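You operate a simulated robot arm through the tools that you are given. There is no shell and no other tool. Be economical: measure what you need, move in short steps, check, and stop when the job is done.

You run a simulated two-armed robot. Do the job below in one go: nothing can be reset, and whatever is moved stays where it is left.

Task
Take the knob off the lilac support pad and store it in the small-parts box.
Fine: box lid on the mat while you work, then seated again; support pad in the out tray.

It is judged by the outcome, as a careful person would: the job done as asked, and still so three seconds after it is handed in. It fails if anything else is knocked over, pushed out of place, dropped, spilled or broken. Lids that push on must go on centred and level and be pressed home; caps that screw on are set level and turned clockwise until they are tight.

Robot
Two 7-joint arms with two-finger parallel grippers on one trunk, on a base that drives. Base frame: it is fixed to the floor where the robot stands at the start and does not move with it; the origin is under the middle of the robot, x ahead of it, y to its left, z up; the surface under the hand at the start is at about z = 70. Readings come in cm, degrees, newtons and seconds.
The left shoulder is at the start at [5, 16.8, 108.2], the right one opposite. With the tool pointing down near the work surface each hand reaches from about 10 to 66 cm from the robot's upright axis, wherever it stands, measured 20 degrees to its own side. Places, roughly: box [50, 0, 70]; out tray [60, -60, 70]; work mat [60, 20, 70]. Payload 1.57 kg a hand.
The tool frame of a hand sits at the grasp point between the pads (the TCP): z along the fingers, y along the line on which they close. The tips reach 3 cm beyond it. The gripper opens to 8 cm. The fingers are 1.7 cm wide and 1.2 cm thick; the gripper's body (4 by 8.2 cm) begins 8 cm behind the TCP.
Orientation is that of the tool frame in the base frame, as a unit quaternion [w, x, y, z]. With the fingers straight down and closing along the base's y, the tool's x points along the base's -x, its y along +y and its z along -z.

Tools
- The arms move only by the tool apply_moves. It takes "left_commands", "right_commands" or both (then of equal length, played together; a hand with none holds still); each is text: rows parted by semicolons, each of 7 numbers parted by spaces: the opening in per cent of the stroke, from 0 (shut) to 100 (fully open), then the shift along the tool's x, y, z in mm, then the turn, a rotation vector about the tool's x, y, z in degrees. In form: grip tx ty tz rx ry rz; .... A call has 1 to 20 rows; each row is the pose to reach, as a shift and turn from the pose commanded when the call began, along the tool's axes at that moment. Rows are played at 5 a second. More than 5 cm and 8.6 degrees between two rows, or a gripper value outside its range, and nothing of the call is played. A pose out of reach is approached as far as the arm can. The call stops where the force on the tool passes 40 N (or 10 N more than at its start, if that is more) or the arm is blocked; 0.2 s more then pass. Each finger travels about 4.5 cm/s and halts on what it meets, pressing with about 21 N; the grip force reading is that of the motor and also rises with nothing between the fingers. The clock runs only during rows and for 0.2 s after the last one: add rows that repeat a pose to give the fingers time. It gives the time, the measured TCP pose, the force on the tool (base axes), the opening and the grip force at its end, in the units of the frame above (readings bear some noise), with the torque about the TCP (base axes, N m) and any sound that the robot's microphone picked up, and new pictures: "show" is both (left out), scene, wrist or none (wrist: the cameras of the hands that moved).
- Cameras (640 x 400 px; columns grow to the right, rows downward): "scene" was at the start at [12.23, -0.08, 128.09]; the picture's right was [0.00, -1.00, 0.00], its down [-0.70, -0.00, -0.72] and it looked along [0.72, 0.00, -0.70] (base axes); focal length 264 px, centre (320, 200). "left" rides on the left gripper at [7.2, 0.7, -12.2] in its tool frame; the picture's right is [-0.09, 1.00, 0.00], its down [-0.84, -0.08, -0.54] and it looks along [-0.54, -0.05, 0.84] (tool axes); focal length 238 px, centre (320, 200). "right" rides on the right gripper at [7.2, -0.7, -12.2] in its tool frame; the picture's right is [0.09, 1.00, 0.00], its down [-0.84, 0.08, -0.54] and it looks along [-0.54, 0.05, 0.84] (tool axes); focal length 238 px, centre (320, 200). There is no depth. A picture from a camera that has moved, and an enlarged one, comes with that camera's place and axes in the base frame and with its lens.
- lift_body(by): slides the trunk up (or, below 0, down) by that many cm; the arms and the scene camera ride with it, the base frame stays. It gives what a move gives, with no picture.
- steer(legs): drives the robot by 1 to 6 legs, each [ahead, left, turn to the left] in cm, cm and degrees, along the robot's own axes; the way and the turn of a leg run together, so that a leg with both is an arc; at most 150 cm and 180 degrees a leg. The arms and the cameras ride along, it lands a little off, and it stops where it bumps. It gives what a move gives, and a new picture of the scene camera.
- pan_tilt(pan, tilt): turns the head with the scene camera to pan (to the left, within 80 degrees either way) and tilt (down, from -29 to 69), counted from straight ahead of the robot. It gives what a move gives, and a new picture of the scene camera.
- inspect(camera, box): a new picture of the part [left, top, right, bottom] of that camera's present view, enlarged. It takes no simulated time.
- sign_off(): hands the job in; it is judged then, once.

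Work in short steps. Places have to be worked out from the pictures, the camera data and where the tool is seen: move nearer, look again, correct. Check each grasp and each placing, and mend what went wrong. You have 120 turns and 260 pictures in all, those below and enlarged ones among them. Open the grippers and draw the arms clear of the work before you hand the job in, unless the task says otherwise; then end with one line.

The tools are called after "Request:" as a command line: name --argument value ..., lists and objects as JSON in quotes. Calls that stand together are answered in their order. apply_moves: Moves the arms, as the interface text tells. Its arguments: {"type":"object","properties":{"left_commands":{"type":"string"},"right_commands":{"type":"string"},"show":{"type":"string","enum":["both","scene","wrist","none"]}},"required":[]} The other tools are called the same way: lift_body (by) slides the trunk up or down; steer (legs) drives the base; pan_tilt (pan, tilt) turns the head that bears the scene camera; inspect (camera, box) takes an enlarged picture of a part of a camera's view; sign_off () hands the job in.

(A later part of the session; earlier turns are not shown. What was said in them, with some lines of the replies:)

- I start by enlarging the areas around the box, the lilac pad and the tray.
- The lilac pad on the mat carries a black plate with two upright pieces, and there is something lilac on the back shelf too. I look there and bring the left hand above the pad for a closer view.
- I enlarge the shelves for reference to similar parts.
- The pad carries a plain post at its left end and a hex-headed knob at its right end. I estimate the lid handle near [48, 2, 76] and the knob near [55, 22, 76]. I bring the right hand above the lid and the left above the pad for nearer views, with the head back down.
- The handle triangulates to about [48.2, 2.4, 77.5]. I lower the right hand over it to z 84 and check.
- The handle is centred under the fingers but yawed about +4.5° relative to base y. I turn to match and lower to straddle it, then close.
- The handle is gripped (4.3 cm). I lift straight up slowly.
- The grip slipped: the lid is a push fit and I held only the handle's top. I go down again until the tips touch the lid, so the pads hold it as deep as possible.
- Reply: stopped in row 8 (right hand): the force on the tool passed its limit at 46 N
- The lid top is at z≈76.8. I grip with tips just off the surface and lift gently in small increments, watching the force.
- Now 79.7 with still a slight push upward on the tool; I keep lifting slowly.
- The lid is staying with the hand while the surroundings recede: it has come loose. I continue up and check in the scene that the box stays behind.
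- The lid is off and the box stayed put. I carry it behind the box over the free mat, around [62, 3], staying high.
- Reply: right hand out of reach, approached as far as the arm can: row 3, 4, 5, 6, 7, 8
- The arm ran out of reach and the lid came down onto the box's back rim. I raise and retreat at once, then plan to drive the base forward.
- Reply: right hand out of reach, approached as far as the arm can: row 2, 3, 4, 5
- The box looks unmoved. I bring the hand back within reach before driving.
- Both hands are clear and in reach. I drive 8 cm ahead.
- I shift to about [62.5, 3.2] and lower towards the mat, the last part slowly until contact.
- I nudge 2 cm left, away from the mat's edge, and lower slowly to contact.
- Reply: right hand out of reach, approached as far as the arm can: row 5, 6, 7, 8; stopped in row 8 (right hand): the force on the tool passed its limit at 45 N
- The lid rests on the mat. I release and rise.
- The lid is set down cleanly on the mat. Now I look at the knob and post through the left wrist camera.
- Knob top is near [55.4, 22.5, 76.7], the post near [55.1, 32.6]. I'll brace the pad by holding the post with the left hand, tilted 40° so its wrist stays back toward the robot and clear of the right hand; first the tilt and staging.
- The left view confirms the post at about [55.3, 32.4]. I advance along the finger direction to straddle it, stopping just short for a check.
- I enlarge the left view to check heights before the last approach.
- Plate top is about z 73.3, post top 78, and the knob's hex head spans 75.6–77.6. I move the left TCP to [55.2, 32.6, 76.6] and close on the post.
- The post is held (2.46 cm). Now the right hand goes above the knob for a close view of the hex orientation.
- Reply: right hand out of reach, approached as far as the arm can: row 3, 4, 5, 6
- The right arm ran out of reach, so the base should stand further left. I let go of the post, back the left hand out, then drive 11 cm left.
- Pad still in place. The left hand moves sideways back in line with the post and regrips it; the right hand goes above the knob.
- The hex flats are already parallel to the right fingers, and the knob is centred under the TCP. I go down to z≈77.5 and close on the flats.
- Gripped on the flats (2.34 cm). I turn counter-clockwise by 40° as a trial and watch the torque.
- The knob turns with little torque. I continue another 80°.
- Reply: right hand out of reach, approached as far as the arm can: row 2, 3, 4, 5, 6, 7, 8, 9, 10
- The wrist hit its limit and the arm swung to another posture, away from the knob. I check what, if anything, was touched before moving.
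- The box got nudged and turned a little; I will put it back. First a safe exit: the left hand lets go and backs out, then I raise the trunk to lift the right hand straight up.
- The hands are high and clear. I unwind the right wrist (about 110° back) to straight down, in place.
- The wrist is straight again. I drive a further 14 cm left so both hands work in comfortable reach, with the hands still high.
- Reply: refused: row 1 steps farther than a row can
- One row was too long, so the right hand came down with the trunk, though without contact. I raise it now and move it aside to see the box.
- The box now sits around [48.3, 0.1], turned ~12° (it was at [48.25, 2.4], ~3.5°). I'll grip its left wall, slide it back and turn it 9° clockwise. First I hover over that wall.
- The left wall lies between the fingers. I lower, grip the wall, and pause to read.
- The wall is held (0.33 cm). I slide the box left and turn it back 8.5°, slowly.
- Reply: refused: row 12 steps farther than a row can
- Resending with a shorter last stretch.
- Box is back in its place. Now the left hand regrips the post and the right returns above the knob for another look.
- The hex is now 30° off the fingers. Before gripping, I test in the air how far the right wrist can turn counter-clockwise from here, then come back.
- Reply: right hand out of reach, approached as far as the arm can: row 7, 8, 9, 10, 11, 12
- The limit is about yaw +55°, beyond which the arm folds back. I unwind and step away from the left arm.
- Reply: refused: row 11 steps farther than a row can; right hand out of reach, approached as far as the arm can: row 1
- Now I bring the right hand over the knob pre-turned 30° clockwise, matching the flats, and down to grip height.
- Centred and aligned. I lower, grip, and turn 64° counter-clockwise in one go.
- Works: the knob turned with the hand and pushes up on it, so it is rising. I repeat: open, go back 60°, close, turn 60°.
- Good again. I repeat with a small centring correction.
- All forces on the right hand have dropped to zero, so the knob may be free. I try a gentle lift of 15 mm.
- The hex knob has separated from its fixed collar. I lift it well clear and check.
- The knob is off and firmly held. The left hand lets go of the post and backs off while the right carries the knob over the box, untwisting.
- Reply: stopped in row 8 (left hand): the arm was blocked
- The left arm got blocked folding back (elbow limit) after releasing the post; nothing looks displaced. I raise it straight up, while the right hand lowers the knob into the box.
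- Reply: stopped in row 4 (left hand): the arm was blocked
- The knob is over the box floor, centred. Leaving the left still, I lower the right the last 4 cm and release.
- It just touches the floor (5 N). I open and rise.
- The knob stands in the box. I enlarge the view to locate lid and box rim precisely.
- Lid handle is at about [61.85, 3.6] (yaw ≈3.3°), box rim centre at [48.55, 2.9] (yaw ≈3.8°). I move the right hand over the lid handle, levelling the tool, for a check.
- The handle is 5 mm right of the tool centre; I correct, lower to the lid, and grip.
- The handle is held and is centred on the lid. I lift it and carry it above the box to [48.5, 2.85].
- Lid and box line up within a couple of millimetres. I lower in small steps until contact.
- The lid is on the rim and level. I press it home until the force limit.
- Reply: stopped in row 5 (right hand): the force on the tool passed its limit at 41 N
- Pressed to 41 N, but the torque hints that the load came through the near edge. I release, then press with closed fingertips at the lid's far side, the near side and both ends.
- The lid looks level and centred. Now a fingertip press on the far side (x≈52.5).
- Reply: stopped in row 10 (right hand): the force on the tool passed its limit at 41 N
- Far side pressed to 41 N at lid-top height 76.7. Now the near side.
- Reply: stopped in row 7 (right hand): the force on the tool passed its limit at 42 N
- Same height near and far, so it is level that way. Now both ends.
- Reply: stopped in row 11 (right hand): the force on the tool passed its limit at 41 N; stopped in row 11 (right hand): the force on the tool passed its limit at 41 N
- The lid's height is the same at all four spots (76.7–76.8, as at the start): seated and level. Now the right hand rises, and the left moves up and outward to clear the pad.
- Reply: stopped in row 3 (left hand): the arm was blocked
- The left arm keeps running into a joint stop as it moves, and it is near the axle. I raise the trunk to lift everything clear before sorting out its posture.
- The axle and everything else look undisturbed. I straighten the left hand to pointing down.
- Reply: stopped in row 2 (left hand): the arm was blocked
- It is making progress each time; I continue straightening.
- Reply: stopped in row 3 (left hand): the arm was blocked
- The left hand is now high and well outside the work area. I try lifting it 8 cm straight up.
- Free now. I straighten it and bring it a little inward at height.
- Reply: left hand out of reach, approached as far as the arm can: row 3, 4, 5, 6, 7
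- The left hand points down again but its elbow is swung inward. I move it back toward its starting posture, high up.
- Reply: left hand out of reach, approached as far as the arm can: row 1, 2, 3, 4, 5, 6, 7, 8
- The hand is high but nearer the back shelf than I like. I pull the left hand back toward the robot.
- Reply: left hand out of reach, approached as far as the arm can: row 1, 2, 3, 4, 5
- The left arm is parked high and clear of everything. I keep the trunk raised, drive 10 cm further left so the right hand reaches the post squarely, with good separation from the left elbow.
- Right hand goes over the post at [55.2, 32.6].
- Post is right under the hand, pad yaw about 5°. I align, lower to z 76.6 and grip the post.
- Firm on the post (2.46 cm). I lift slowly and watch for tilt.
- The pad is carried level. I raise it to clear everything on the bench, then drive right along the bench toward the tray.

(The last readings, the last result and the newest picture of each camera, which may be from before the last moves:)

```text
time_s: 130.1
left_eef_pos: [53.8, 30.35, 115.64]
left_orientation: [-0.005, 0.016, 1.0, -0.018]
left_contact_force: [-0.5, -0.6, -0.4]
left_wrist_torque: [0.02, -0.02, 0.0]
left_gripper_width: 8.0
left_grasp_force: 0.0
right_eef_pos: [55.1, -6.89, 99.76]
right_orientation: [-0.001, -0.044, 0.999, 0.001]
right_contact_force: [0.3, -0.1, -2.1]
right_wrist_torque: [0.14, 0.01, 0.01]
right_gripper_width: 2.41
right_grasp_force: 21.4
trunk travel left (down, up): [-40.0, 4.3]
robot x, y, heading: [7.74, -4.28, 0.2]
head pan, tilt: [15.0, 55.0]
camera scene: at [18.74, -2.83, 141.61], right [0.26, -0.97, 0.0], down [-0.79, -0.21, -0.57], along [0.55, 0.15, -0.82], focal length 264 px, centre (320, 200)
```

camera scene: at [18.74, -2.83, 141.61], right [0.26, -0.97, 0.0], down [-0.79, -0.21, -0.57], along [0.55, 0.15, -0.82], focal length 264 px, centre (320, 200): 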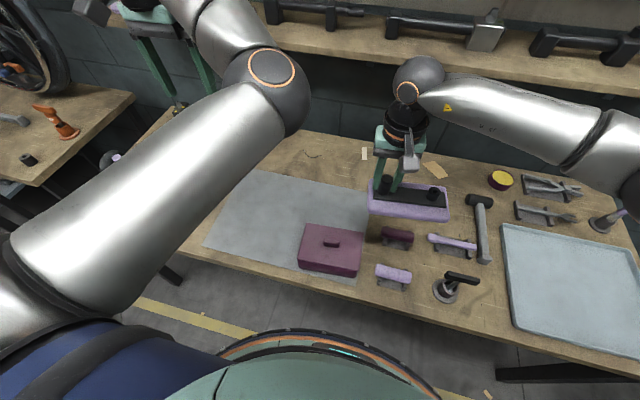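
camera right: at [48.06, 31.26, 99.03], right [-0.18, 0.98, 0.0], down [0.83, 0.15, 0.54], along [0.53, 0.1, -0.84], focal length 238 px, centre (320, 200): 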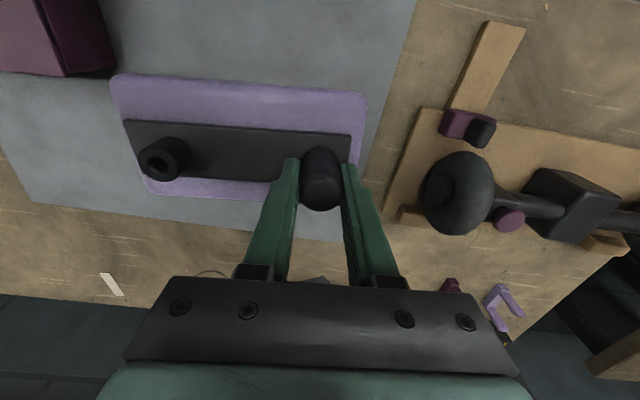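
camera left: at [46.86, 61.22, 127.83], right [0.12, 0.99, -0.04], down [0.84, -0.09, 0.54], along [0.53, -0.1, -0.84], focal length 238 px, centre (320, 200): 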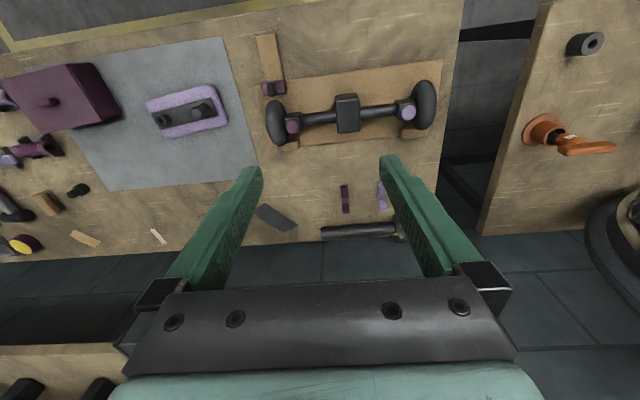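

All steady. I drive on another 40 cm to the right.

Request:
steer --legs '[[0, -40, 0]]'

Request:
pan_tilt --pan -15 --tilt 55

```text
time_s: 134.2
left_eef_pos: [53.76, -9.67, 115.79]
left_orientation: [-0.004, 0.013, 1.0, -0.018]
left_contact_force: [0.1, -0.8, 0.2]
left_wrist_torque: [0.0, 0.01, 0.01]
left_gripper_width: 8.0
left_grasp_force: 0.1
right_eef_pos: [55.23, -46.95, 99.77]
right_orientation: [-0.001, -0.047, 0.999, 0.001]
right_contact_force: [0.7, -0.1, -3.2]
right_wrist_torque: [0.24, 0.01, -0.02]
right_gripper_width: 2.45
right_grasp_force: 21.2
trunk travel left (down, up): [-40.0, 4.3]
robot x, y, heading: [7.57, -44.88, 0.5]
head pan, tilt: [15.0, 55.0]
camera scene: at [18.87, -43.05, 141.61], right [0.26, -0.96, 0.0], down [-0.79, -0.22, -0.57], along [0.55, 0.15, -0.82], focal length 264 px, centre (320, 200)
```

scene: 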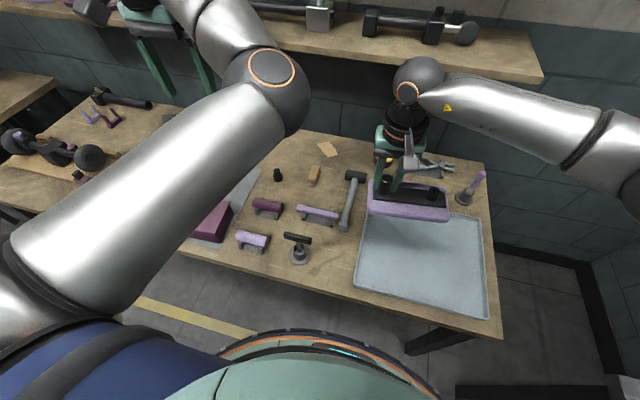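

```text
time_s: 135.1
left_eef_pos: [53.81, -9.72, 115.6]
left_orientation: [-0.006, 0.012, 1.0, -0.019]
left_contact_force: [-1.4, -0.3, -0.7]
left_wrist_torque: [0.01, 0.02, 0.02]
left_gripper_width: 8.0
left_grasp_force: 0.1
right_eef_pos: [55.25, -46.92, 99.81]
right_orientation: [-0.002, -0.047, 0.999, 0.0]
right_contact_force: [0.3, 0.0, -3.1]
right_wrist_torque: [0.16, 0.04, 0.0]
right_gripper_width: 2.44
right_grasp_force: 20.9
trunk travel left (down, up): [-40.0, 4.3]
robot x, y, heading: [7.62, -44.85, 0.6]
head pan, tilt: [-15.0, 55.0]
camera scene: at [18.89, -46.76, 141.61], right [-0.25, -0.97, 0.0], down [-0.79, 0.21, -0.57], along [0.55, -0.14, -0.82], focal length 264 px, centre (320, 200)
```

scene: 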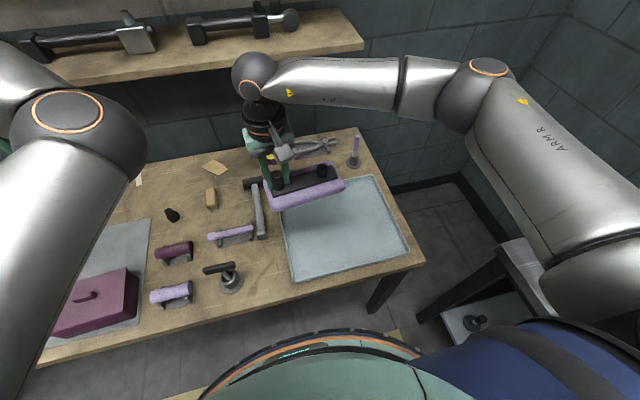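

The tray spans about x 42–69, y −46 to −80. I move the pad over its centre and lower to near the tray floor.

Request:
apply_moves --right_commands "0 2 -35 0 0 0 0; 0 4 -70 0 0 0 0; 0 7 -106 0 0 0 0; 0 7 -106 40 0 0 0; 0 7 -106 80 0 0 0; 0 7 -106 120 0 0 0; 0 7 -106 160 0 0 0; 0 7 -106 190 0 0 0; 0 7 -106 190 0 0 0" --show "both"

```text
time_s: 137.1
left_eef_pos: [53.76, -9.74, 115.66]
left_orientation: [-0.005, 0.013, 1.0, -0.018]
left_contact_force: [0.1, -1.2, 0.4]
left_wrist_torque: [-0.01, 0.0, -0.03]
left_gripper_width: 8.04
left_grasp_force: 0.0
right_eef_pos: [55.55, -57.61, 80.64]
right_orientation: [-0.001, -0.048, 0.999, 0.002]
right_contact_force: [0.4, 0.4, -1.4]
right_wrist_torque: [0.11, 0.02, -0.01]
right_gripper_width: 2.43
right_grasp_force: 21.3
trunk travel left (down, up): [-40.0, 4.3]
robot x, y, heading: [8.16, -45.1, 0.6]
head pan, tilt: [-15.0, 55.0]
camera scene: at [18.88, -46.77, 141.61], right [-0.25, -0.97, 0.0], down [-0.79, 0.21, -0.57], along [0.55, -0.15, -0.82], focal length 264 px, centre (320, 200)
camera right: at [48.6, -59.06, 92.69], right [-0.19, 0.98, 0.0], down [0.83, 0.16, 0.54], along [0.53, 0.1, -0.84], focal length 238 px, centre (320, 200)
```

scene: 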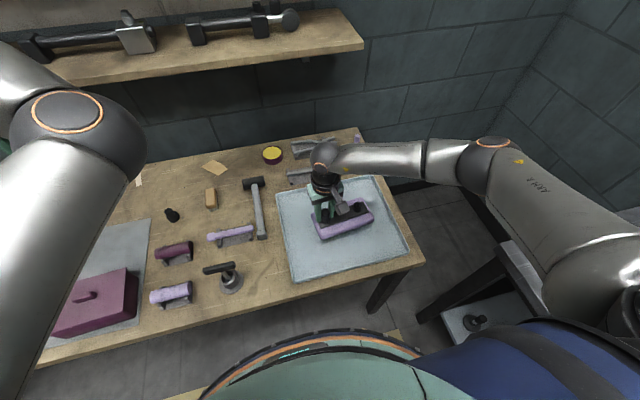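
right: 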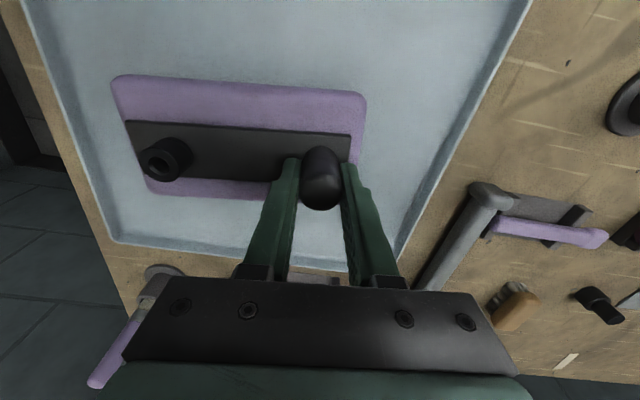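

The pad is inside the tray outline. I lower slowly to contact.

Request:
apply_moves --right_commands "0 0 0 15 0 0 0; 0 0 0 22 0 0 0; 0 0 0 26 0 0 0; 0 0 0 29 0 0 0; 0 0 0 31 0 0 0; 0 0 0 33 0 0 0; 0 0 0 35 0 0 0" --show "wrist"

```text
time_s: 138.7
left_eef_pos: [53.73, -9.72, 115.6]
left_orientation: [-0.003, 0.014, 1.0, -0.018]
left_contact_force: [0.3, -0.7, 0.2]
left_wrist_torque: [0.02, -0.01, 0.01]
left_gripper_width: 7.99
left_grasp_force: 0.0
right_eef_pos: [55.47, -57.49, 77.24]
right_orientation: [0.0, -0.047, 0.999, 0.001]
right_contact_force: [-0.1, -0.4, -3.2]
right_wrist_torque: [0.19, 0.03, 0.03]
right_gripper_width: 2.44
right_grasp_force: 20.9
trunk travel left (down, up): [-40.0, 4.3]
robot x, y, heading: [7.69, -44.78, 0.4]
head pan, tilt: [-15.0, 55.0]
camera right: at [48.52, -59.0, 89.3], right [-0.19, 0.98, 0.0], down [0.83, 0.16, 0.54], along [0.53, 0.1, -0.84], focal length 238 px, centre (320, 200)
```

right: 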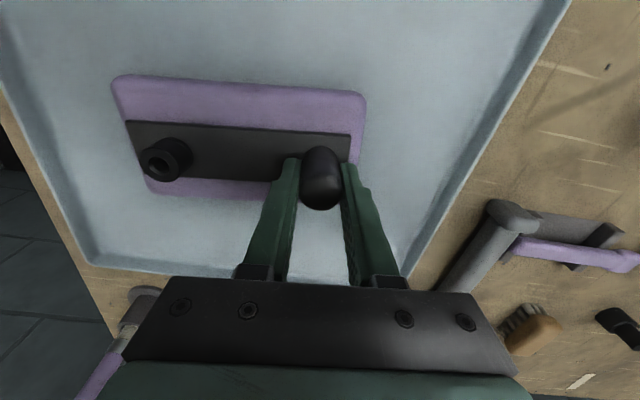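

Not touching yet (still 3 N hanging). I continue down in 1–2 mm steps.

Request:
apply_moves --right_commands "0 0 0 2 0 0 0; 0 0 0 4 0 0 0; 0 0 0 5 0 0 0; 0 0 0 6 0 0 0; 0 0 0 7 0 0 0" --show "none"

```text
time_s: 139.9
left_eef_pos: [53.56, -9.66, 115.78]
left_orientation: [-0.003, 0.013, 1.0, -0.019]
left_contact_force: [-0.6, 0.0, 0.0]
left_wrist_torque: [0.01, 0.0, 0.0]
left_gripper_width: 7.98
left_grasp_force: 0.0
right_eef_pos: [55.59, -57.56, 76.88]
right_orientation: [0.002, -0.046, 0.999, 0.001]
right_contact_force: [-1.2, -3.3, 24.9]
right_wrist_torque: [-0.53, 0.51, -0.14]
right_gripper_width: 2.46
right_grasp_force: 20.9
trunk travel left (down, up): [-40.0, 4.3]
robot x, y, heading: [8.18, -44.59, 0.5]
head pan, tilt: [-15.0, 55.0]
```

The pad rests on the tray. I ease off, open and rise.

Request:
apply_moves --right_commands "0 0 0 -3 0 0 0; 40 0 0 -3 0 0 0; 70 0 0 -3 0 0 0; 70 0 0 -3 0 0 0; 70 0 0 -3 0 0 0; 70 0 0 -40 0 0 0; 70 0 0 -80 0 0 0; 70 0 0 -120 0 0 0; 70 0 0 -160 0 0 0; 70 0 0 -200 0 0 0; 70 30 0 -230 0 0 0; 70 60 0 -230 0 0 0; 70 60 0 -230 0 0 0" --show "both"

```text
time_s: 142.7
left_eef_pos: [53.87, -9.75, 115.61]
left_orientation: [-0.005, 0.013, 1.0, -0.019]
left_contact_force: [-0.3, -0.2, -0.1]
left_wrist_torque: [0.02, -0.04, -0.01]
left_gripper_width: 8.01
left_grasp_force: 0.1
right_eef_pos: [49.46, -58.2, 99.54]
right_orientation: [-0.002, -0.047, 0.999, 0.0]
right_contact_force: [0.4, -0.3, -1.2]
right_wrist_torque: [0.01, 0.01, 0.0]
right_gripper_width: 5.59
right_grasp_force: 0.1
trunk travel left (down, up): [-40.0, 4.3]
robot x, y, heading: [7.75, -44.89, 0.4]
head pan, tilt: [-15.0, 55.0]
camera scene: at [18.87, -46.75, 141.61], right [-0.25, -0.97, 0.0], down [-0.79, 0.21, -0.57], along [0.55, -0.15, -0.82], focal length 264 px, centre (320, 200)
camera right: at [42.51, -59.54, 111.66], right [-0.18, 0.98, 0.0], down [0.83, 0.16, 0.54], along [0.53, 0.1, -0.84], focal length 238 px, centre (320, 200)
```

scene: 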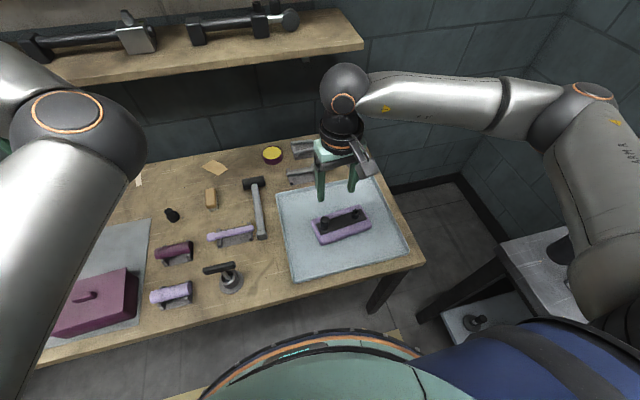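
right: 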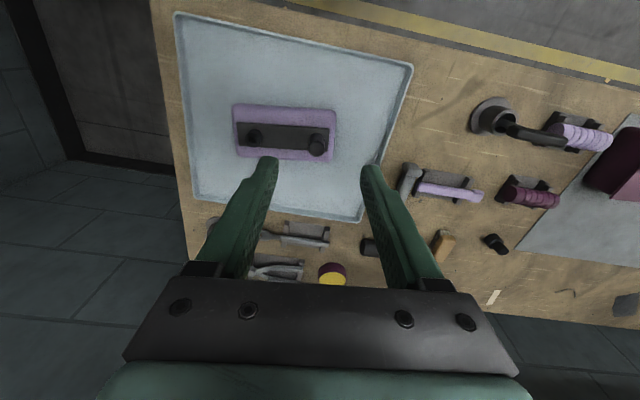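

The pad lies flat in the tray. A last check on the box and the rest of the bench.

Request:
pan_tilt --pan 35 --tilt 40

Request:
inspect --camera "left" --box '[0, 0, 640, 300]'

```text
time_s: 143.9
left_eef_pos: [53.71, -9.68, 115.58]
left_orientation: [-0.004, 0.013, 1.0, -0.018]
left_contact_force: [-0.3, -0.4, -0.9]
left_wrist_torque: [0.03, 0.01, -0.02]
left_gripper_width: 7.99
left_grasp_force: 0.0
right_eef_pos: [49.46, -58.14, 99.55]
right_orientation: [-0.001, -0.047, 0.999, 0.0]
right_contact_force: [-1.4, 0.8, 0.7]
right_wrist_torque: [0.0, 0.01, -0.03]
right_gripper_width: 5.6
right_grasp_force: 0.0
trunk travel left (down, up): [-40.0, 4.3]
robot x, y, heading: [7.49, -44.78, 0.3]
head pan, tilt: [35.0, 40.0]
camera scene: at [18.83, -40.02, 143.68], right [0.58, -0.82, 0.0], down [-0.52, -0.37, -0.77], along [0.63, 0.44, -0.64], focal length 264 px, centre (320, 200)
```

scene: 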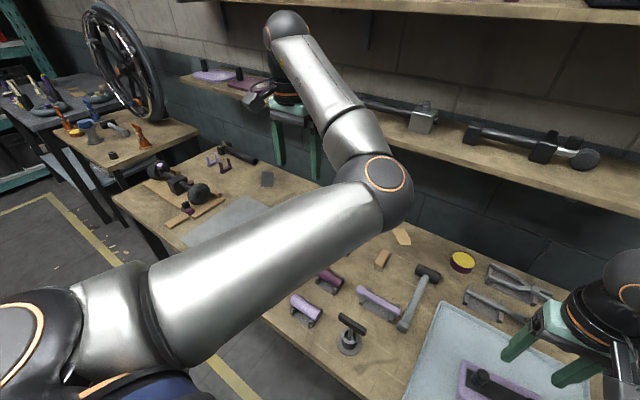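

```text
1.00 times, centred on (320, 150) of left (not enlarged: the box is as wide or as high as the picture)
camera zoom: at [46.75, -8.48, 127.83], right [0.12, 0.99, -0.04], down [0.84, -0.08, 0.54], along [0.53, -0.1, -0.84], focal length 238 px, centre (320, 250)
```

zoom: 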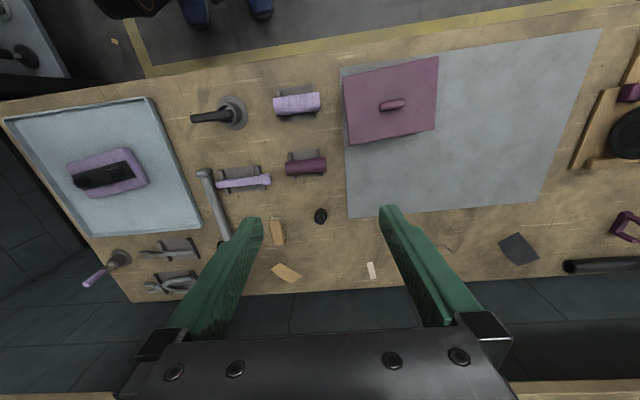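

The lid is seated square on the box, the pad is in the tray, and everything else is where it was; both grippers are open and clear. I hand in.

Request:
sign_off

```text
The job is handed in.
```

I unscrewed the knob from the lilac support pad and stored it in the small-parts box. The lid is back on, pressed home and level, and the pad is flat in the out tray. Midway, the right arm swung and pushed the box about 2 cm and turned it about 9°; I slid it back to within a few millimetres of where it was. Everything else I could see on the bench looked undisturbed.
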